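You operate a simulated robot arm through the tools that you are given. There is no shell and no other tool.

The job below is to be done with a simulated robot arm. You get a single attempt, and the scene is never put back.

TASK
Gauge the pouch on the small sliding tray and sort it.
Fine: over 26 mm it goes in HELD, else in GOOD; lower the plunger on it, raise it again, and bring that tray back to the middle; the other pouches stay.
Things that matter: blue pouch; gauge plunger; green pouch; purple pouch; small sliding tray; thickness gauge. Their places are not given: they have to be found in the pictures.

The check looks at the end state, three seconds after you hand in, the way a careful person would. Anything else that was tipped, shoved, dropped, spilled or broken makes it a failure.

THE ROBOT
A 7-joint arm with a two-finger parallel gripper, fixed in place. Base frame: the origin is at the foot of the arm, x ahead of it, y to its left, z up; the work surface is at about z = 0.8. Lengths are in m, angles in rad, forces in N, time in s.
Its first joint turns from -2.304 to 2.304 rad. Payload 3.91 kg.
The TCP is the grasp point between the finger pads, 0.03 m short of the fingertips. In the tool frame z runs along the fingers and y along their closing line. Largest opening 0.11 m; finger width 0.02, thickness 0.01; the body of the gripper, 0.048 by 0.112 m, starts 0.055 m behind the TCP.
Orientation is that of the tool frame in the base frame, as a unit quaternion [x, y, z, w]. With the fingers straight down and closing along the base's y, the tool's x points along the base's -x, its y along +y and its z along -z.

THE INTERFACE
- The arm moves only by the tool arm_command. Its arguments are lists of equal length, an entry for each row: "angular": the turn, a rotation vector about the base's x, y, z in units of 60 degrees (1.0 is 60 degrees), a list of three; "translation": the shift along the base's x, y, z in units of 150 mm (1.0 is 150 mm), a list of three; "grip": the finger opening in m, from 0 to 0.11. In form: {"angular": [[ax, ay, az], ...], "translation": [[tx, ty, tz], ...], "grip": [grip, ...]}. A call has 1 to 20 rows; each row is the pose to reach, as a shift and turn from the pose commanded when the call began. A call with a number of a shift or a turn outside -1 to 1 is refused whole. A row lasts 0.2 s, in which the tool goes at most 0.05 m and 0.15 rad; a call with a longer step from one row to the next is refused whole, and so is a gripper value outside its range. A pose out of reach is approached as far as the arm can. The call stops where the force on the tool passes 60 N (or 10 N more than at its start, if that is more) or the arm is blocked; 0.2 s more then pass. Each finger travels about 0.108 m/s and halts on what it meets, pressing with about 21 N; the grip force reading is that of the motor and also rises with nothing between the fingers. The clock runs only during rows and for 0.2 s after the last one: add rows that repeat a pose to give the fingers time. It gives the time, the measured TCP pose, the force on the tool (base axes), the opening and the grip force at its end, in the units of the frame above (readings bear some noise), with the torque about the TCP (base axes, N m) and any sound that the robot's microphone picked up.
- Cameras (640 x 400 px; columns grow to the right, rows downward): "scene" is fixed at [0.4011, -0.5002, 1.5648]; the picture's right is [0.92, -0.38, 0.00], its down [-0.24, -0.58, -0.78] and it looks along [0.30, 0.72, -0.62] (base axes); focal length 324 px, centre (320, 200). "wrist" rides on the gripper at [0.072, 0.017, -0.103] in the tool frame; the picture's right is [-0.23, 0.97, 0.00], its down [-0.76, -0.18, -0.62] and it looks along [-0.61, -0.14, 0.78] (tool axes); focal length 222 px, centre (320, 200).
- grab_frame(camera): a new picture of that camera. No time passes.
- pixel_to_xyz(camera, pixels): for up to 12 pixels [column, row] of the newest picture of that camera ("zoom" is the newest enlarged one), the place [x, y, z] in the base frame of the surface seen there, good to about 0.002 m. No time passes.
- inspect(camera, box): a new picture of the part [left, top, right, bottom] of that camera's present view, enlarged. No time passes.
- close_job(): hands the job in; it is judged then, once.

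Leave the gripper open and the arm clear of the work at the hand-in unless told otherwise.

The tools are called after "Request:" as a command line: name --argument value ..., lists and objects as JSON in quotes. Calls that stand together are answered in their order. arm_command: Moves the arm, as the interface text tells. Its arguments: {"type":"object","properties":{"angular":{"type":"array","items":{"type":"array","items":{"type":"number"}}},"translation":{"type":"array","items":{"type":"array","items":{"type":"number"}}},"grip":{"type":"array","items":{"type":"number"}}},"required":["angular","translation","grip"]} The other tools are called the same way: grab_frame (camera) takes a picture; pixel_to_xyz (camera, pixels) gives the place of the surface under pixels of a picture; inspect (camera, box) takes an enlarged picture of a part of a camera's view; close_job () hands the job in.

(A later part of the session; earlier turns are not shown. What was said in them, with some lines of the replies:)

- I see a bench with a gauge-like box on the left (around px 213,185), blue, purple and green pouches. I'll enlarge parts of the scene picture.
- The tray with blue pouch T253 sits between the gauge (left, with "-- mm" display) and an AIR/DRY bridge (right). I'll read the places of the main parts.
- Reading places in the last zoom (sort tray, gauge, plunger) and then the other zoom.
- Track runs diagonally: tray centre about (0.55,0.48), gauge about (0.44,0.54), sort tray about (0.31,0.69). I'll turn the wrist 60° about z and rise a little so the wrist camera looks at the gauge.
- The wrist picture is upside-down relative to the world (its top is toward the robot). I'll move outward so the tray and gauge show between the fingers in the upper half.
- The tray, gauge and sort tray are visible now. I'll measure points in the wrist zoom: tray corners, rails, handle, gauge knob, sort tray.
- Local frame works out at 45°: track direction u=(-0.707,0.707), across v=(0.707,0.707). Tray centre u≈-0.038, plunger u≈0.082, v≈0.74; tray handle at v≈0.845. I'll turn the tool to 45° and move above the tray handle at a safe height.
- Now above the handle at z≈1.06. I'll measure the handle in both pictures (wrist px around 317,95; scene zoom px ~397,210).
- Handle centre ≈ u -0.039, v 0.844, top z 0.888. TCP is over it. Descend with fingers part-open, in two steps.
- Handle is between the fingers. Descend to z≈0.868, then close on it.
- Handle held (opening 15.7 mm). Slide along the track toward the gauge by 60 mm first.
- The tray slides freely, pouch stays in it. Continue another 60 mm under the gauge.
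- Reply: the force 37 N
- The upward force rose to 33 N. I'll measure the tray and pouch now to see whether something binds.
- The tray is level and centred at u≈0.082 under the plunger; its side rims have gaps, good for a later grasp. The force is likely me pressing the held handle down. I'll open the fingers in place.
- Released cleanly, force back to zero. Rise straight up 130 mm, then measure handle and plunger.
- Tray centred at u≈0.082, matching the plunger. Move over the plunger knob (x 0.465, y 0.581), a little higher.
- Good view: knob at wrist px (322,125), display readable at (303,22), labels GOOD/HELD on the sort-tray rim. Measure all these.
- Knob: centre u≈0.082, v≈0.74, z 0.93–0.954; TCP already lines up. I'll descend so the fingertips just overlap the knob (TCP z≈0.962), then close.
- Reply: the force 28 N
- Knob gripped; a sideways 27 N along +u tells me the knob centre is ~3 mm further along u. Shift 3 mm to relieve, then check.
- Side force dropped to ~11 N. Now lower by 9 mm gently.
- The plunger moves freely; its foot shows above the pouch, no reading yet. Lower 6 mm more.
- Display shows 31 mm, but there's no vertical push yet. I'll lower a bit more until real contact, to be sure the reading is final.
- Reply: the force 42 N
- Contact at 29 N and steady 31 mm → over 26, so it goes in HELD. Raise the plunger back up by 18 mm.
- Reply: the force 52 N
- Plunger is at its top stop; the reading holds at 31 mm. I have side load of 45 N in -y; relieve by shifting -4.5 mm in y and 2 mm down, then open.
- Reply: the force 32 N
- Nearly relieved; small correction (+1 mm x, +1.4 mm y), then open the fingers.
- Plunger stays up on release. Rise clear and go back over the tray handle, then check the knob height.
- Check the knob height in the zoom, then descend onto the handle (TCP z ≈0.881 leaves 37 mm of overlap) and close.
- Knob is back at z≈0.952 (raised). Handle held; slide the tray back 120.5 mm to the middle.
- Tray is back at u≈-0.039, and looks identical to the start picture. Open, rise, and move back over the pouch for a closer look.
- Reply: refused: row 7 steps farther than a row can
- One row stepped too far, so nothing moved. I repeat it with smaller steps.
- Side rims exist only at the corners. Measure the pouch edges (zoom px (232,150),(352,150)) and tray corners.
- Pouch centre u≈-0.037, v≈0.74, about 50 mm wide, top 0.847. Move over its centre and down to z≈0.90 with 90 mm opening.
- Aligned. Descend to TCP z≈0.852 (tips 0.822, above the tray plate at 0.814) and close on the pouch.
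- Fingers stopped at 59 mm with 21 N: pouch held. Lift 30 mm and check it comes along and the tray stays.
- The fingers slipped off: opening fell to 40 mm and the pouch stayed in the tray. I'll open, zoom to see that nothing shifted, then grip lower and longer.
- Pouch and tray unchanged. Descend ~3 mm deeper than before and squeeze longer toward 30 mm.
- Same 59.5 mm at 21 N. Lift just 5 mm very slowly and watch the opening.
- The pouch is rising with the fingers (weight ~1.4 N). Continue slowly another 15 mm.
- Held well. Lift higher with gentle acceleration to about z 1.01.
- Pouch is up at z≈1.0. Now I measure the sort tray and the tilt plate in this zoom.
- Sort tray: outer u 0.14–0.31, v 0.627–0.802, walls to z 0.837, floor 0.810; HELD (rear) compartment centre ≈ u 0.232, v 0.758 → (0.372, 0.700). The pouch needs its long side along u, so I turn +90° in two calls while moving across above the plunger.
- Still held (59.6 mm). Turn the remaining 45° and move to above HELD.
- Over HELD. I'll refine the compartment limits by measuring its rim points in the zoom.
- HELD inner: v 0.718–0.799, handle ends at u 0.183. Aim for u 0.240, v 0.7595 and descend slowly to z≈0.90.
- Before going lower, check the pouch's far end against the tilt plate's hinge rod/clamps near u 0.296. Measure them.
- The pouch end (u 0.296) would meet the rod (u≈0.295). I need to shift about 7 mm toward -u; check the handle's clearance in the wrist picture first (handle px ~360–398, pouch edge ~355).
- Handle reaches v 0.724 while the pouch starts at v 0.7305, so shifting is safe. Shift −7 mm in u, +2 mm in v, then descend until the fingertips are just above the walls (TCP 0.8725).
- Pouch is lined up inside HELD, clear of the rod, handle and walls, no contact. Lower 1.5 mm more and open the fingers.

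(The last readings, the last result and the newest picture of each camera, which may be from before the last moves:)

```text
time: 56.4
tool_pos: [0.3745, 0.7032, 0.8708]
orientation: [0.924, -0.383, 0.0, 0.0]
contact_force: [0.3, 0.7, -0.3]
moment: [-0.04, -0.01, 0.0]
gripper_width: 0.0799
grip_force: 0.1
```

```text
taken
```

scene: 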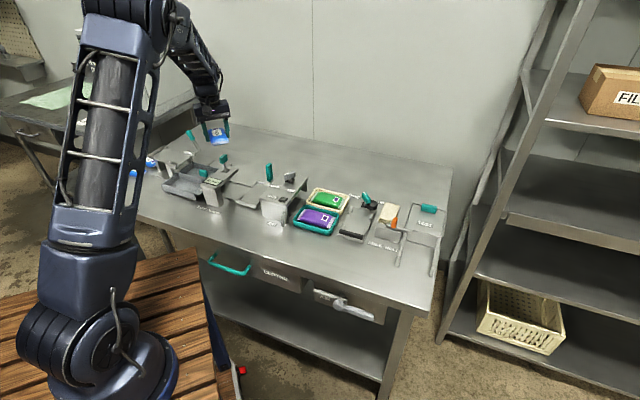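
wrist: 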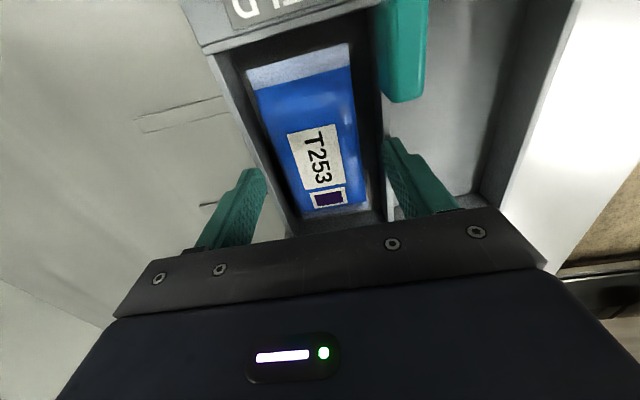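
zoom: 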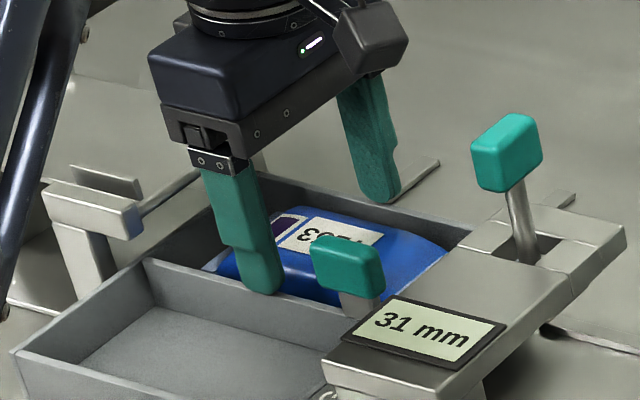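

The pouch lies flat in HELD. Rise straight up 150 mm.

Request:
arm_command --angular '[[0, 0, 0], [0, 0, 0], [0, 0, 0], [0, 0, 0], [0, 0, 0], [0, 0, 0], [0, 0, 0]]' --translation '[[0, 0, 0.1], [0, 0, 0.3], [0, 0, 0.5], [0, 0, 0.7], [0, 0, 0.9], [0, 0, 1.0], [0, 0, 1.0]]' --grip '[0.08, 0.08, 0.08, 0.08, 0.08, 0.08, 0.08]'

Request:
inspect --camera "scene" --box '[130, 120, 290, 220]'

Request:
grab_frame --camera "wrist"

```text
time: 58.0
tool_pos: [0.3727, 0.7035, 1.0197]
orientation: [0.924, -0.383, 0.0, 0.0]
contact_force: [0.5, 0.0, -0.1]
moment: [0.02, 0.01, 0.01]
gripper_width: 0.0801
grip_force: 0.1
```

```text
4.00 times, centred on (210, 170) of scene
```

zoom: 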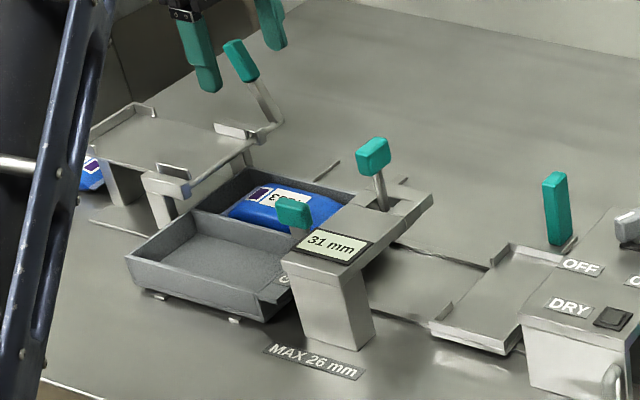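

```text
taken
```

wrist: 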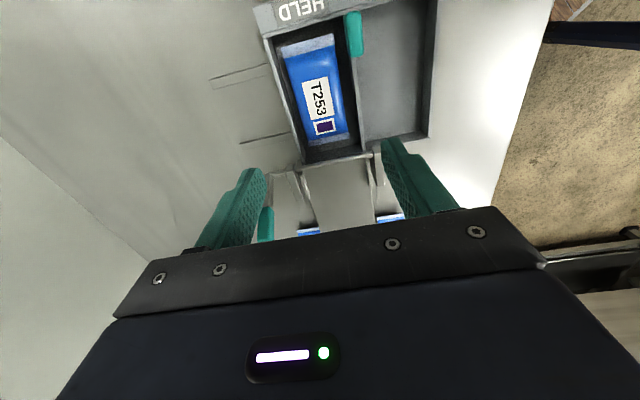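

T253 sits in HELD, plunger is up. Now I go back to the first viewing pose (rotating back) to compare the tray position with the start.

Request:
arm_command --angular '[[0, 0, 0], [0, 0, -0.1], [0, 0, -0.22], [0, 0, -0.34], [0, 0, -0.46], [0, 0, -0.58], [0, 0, -0.64], [0, 0, -0.64]]' --translation '[[0, 0, 0.25], [0, -0.1, 0.5], [0.05, -0.25, 0.7], [0.12, -0.42, 0.9], [0.2, -0.6, 1.0], [0.28, -0.8, 1.0], [0.33, -0.93, 1.0], [0.33, -0.93, 1.0]]' --grip '[0.08, 0.09, 0.1, 0.11, 0.11, 0.11, 0.11, 0.11]'

Request:
arm_command --angular '[[0, 0, -0.1], [0, 0, -0.22], [0, 0, -0.34], [0, 0, -0.46], [0, 0, -0.58], [0, 0, -0.64], [0, 0, -0.64]]' --translation '[[0.05, -0.15, 0], [0.12, -0.32, 0], [0.2, -0.5, 0], [0.27, -0.7, 0], [0.33, -0.85, 0], [0.35, -0.92, 0], [0.35, -0.92, 0]]' --grip '[0.11, 0.11, 0.11, 0.11, 0.11, 0.11, 0.11]'

Request:
grab_frame --camera "wrist"

Request:
inspect --camera "wrist" --box '[180, 40, 500, 200]'

```text
time: 59.8
tool_pos: [0.4247, 0.5638, 1.1703]
orientation: [0.746, -0.666, 0.0, 0.0]
contact_force: [-0.4, 0.3, 0.1]
moment: [0.01, -0.02, 0.0]
gripper_width: 0.1103
grip_force: 0.0
```

```text
time: 61.4
tool_pos: [0.4771, 0.4256, 1.1701]
orientation: [-0.486, 0.874, 0.0, 0.0]
contact_force: [0.1, -0.5, 0.0]
moment: [0.02, 0.04, 0.01]
gripper_width: 0.1101
grip_force: 0.1
```

```text
taken
```

wrist: 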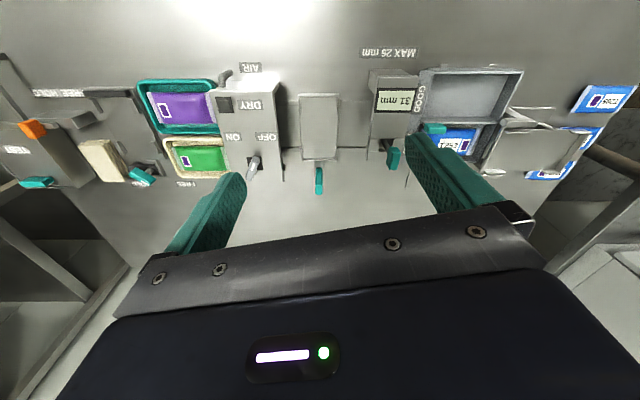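

```text
2.00 times, centred on (340, 120) of wrist
```

zoom: 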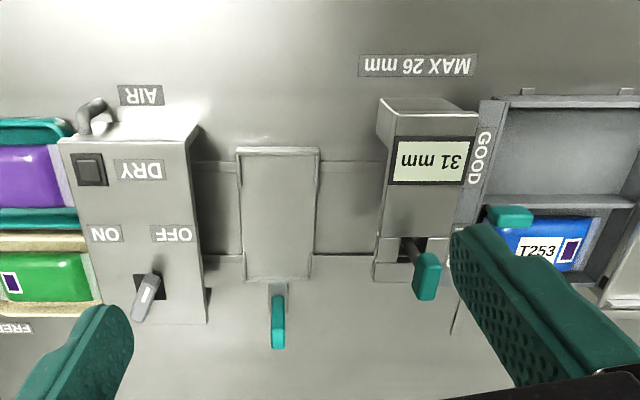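

Tray looks back at its start place. Measure tray corners plus AIR and gauge edges to confirm the middle.

Request:
pixel_to_xyz --camera "zoom" --pixels '[[238, 150], [318, 150], [246, 276], [310, 278], [278, 343], [278, 320], [205, 320], [70, 150], [199, 150], [376, 275], [448, 275], [425, 275]]'

Request:
grab_frame --camera "scene"

Request:
inspect --camera "scene" --box '[190, 140, 310, 215]'

```text
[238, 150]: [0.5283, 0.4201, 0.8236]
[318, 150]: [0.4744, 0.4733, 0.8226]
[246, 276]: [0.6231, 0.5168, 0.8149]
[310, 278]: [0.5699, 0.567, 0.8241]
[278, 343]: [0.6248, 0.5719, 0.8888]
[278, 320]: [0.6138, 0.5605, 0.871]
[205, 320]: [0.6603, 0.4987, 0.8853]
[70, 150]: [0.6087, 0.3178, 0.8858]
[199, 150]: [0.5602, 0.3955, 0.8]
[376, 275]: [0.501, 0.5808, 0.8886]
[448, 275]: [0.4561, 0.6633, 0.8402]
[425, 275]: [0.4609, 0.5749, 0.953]
```

```text
taken
```

scene: 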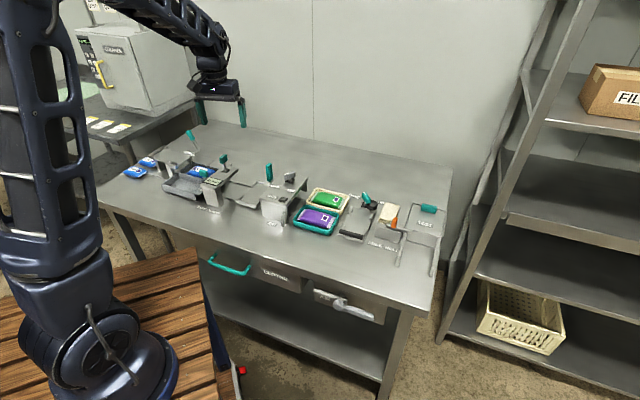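

```text
5.33 times, centred on (250, 178) of scene
```

zoom: 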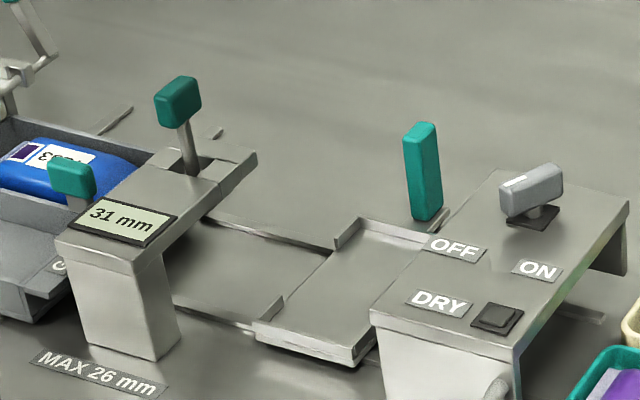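

Tray centre u ≈ -0.0386, the same as at the start, with the handle and plunger at their original pixels. T253 lies in HELD, the other pouches are untouched, and the gripper is open and clear at z≈1.17. Handing in.

Request:
close_job

```text
The job is handed in.
```

The blue pouch on the sliding tray (T253) measured 31 mm, over the 26 mm limit, so I put it in HELD. I've handed the job in and haven't seen the result of the check.

- **Gauging:** I slid the tray under the gauge and lowered the plunger until it pressed on the pouch. The display held steady at 31 mm. I then raised the plunger to the height it started at, and it stayed up.
- **Tray:** I slid it back to the middle. Its centre measured within about 1 mm of where it started.
- **Placing the pouch:** My first grip slipped and the pouch stayed in the tray. The second grip held. The fingers were too wide to fit inside the HELD compartment, so I released the pouch just above the walls and it fell about 25 mm. It landed flat inside.
- **Everything else:** The green, purple and other blue pouches looked unmoved in the final pictures. The gripper was open and the arm clear at hand-in.
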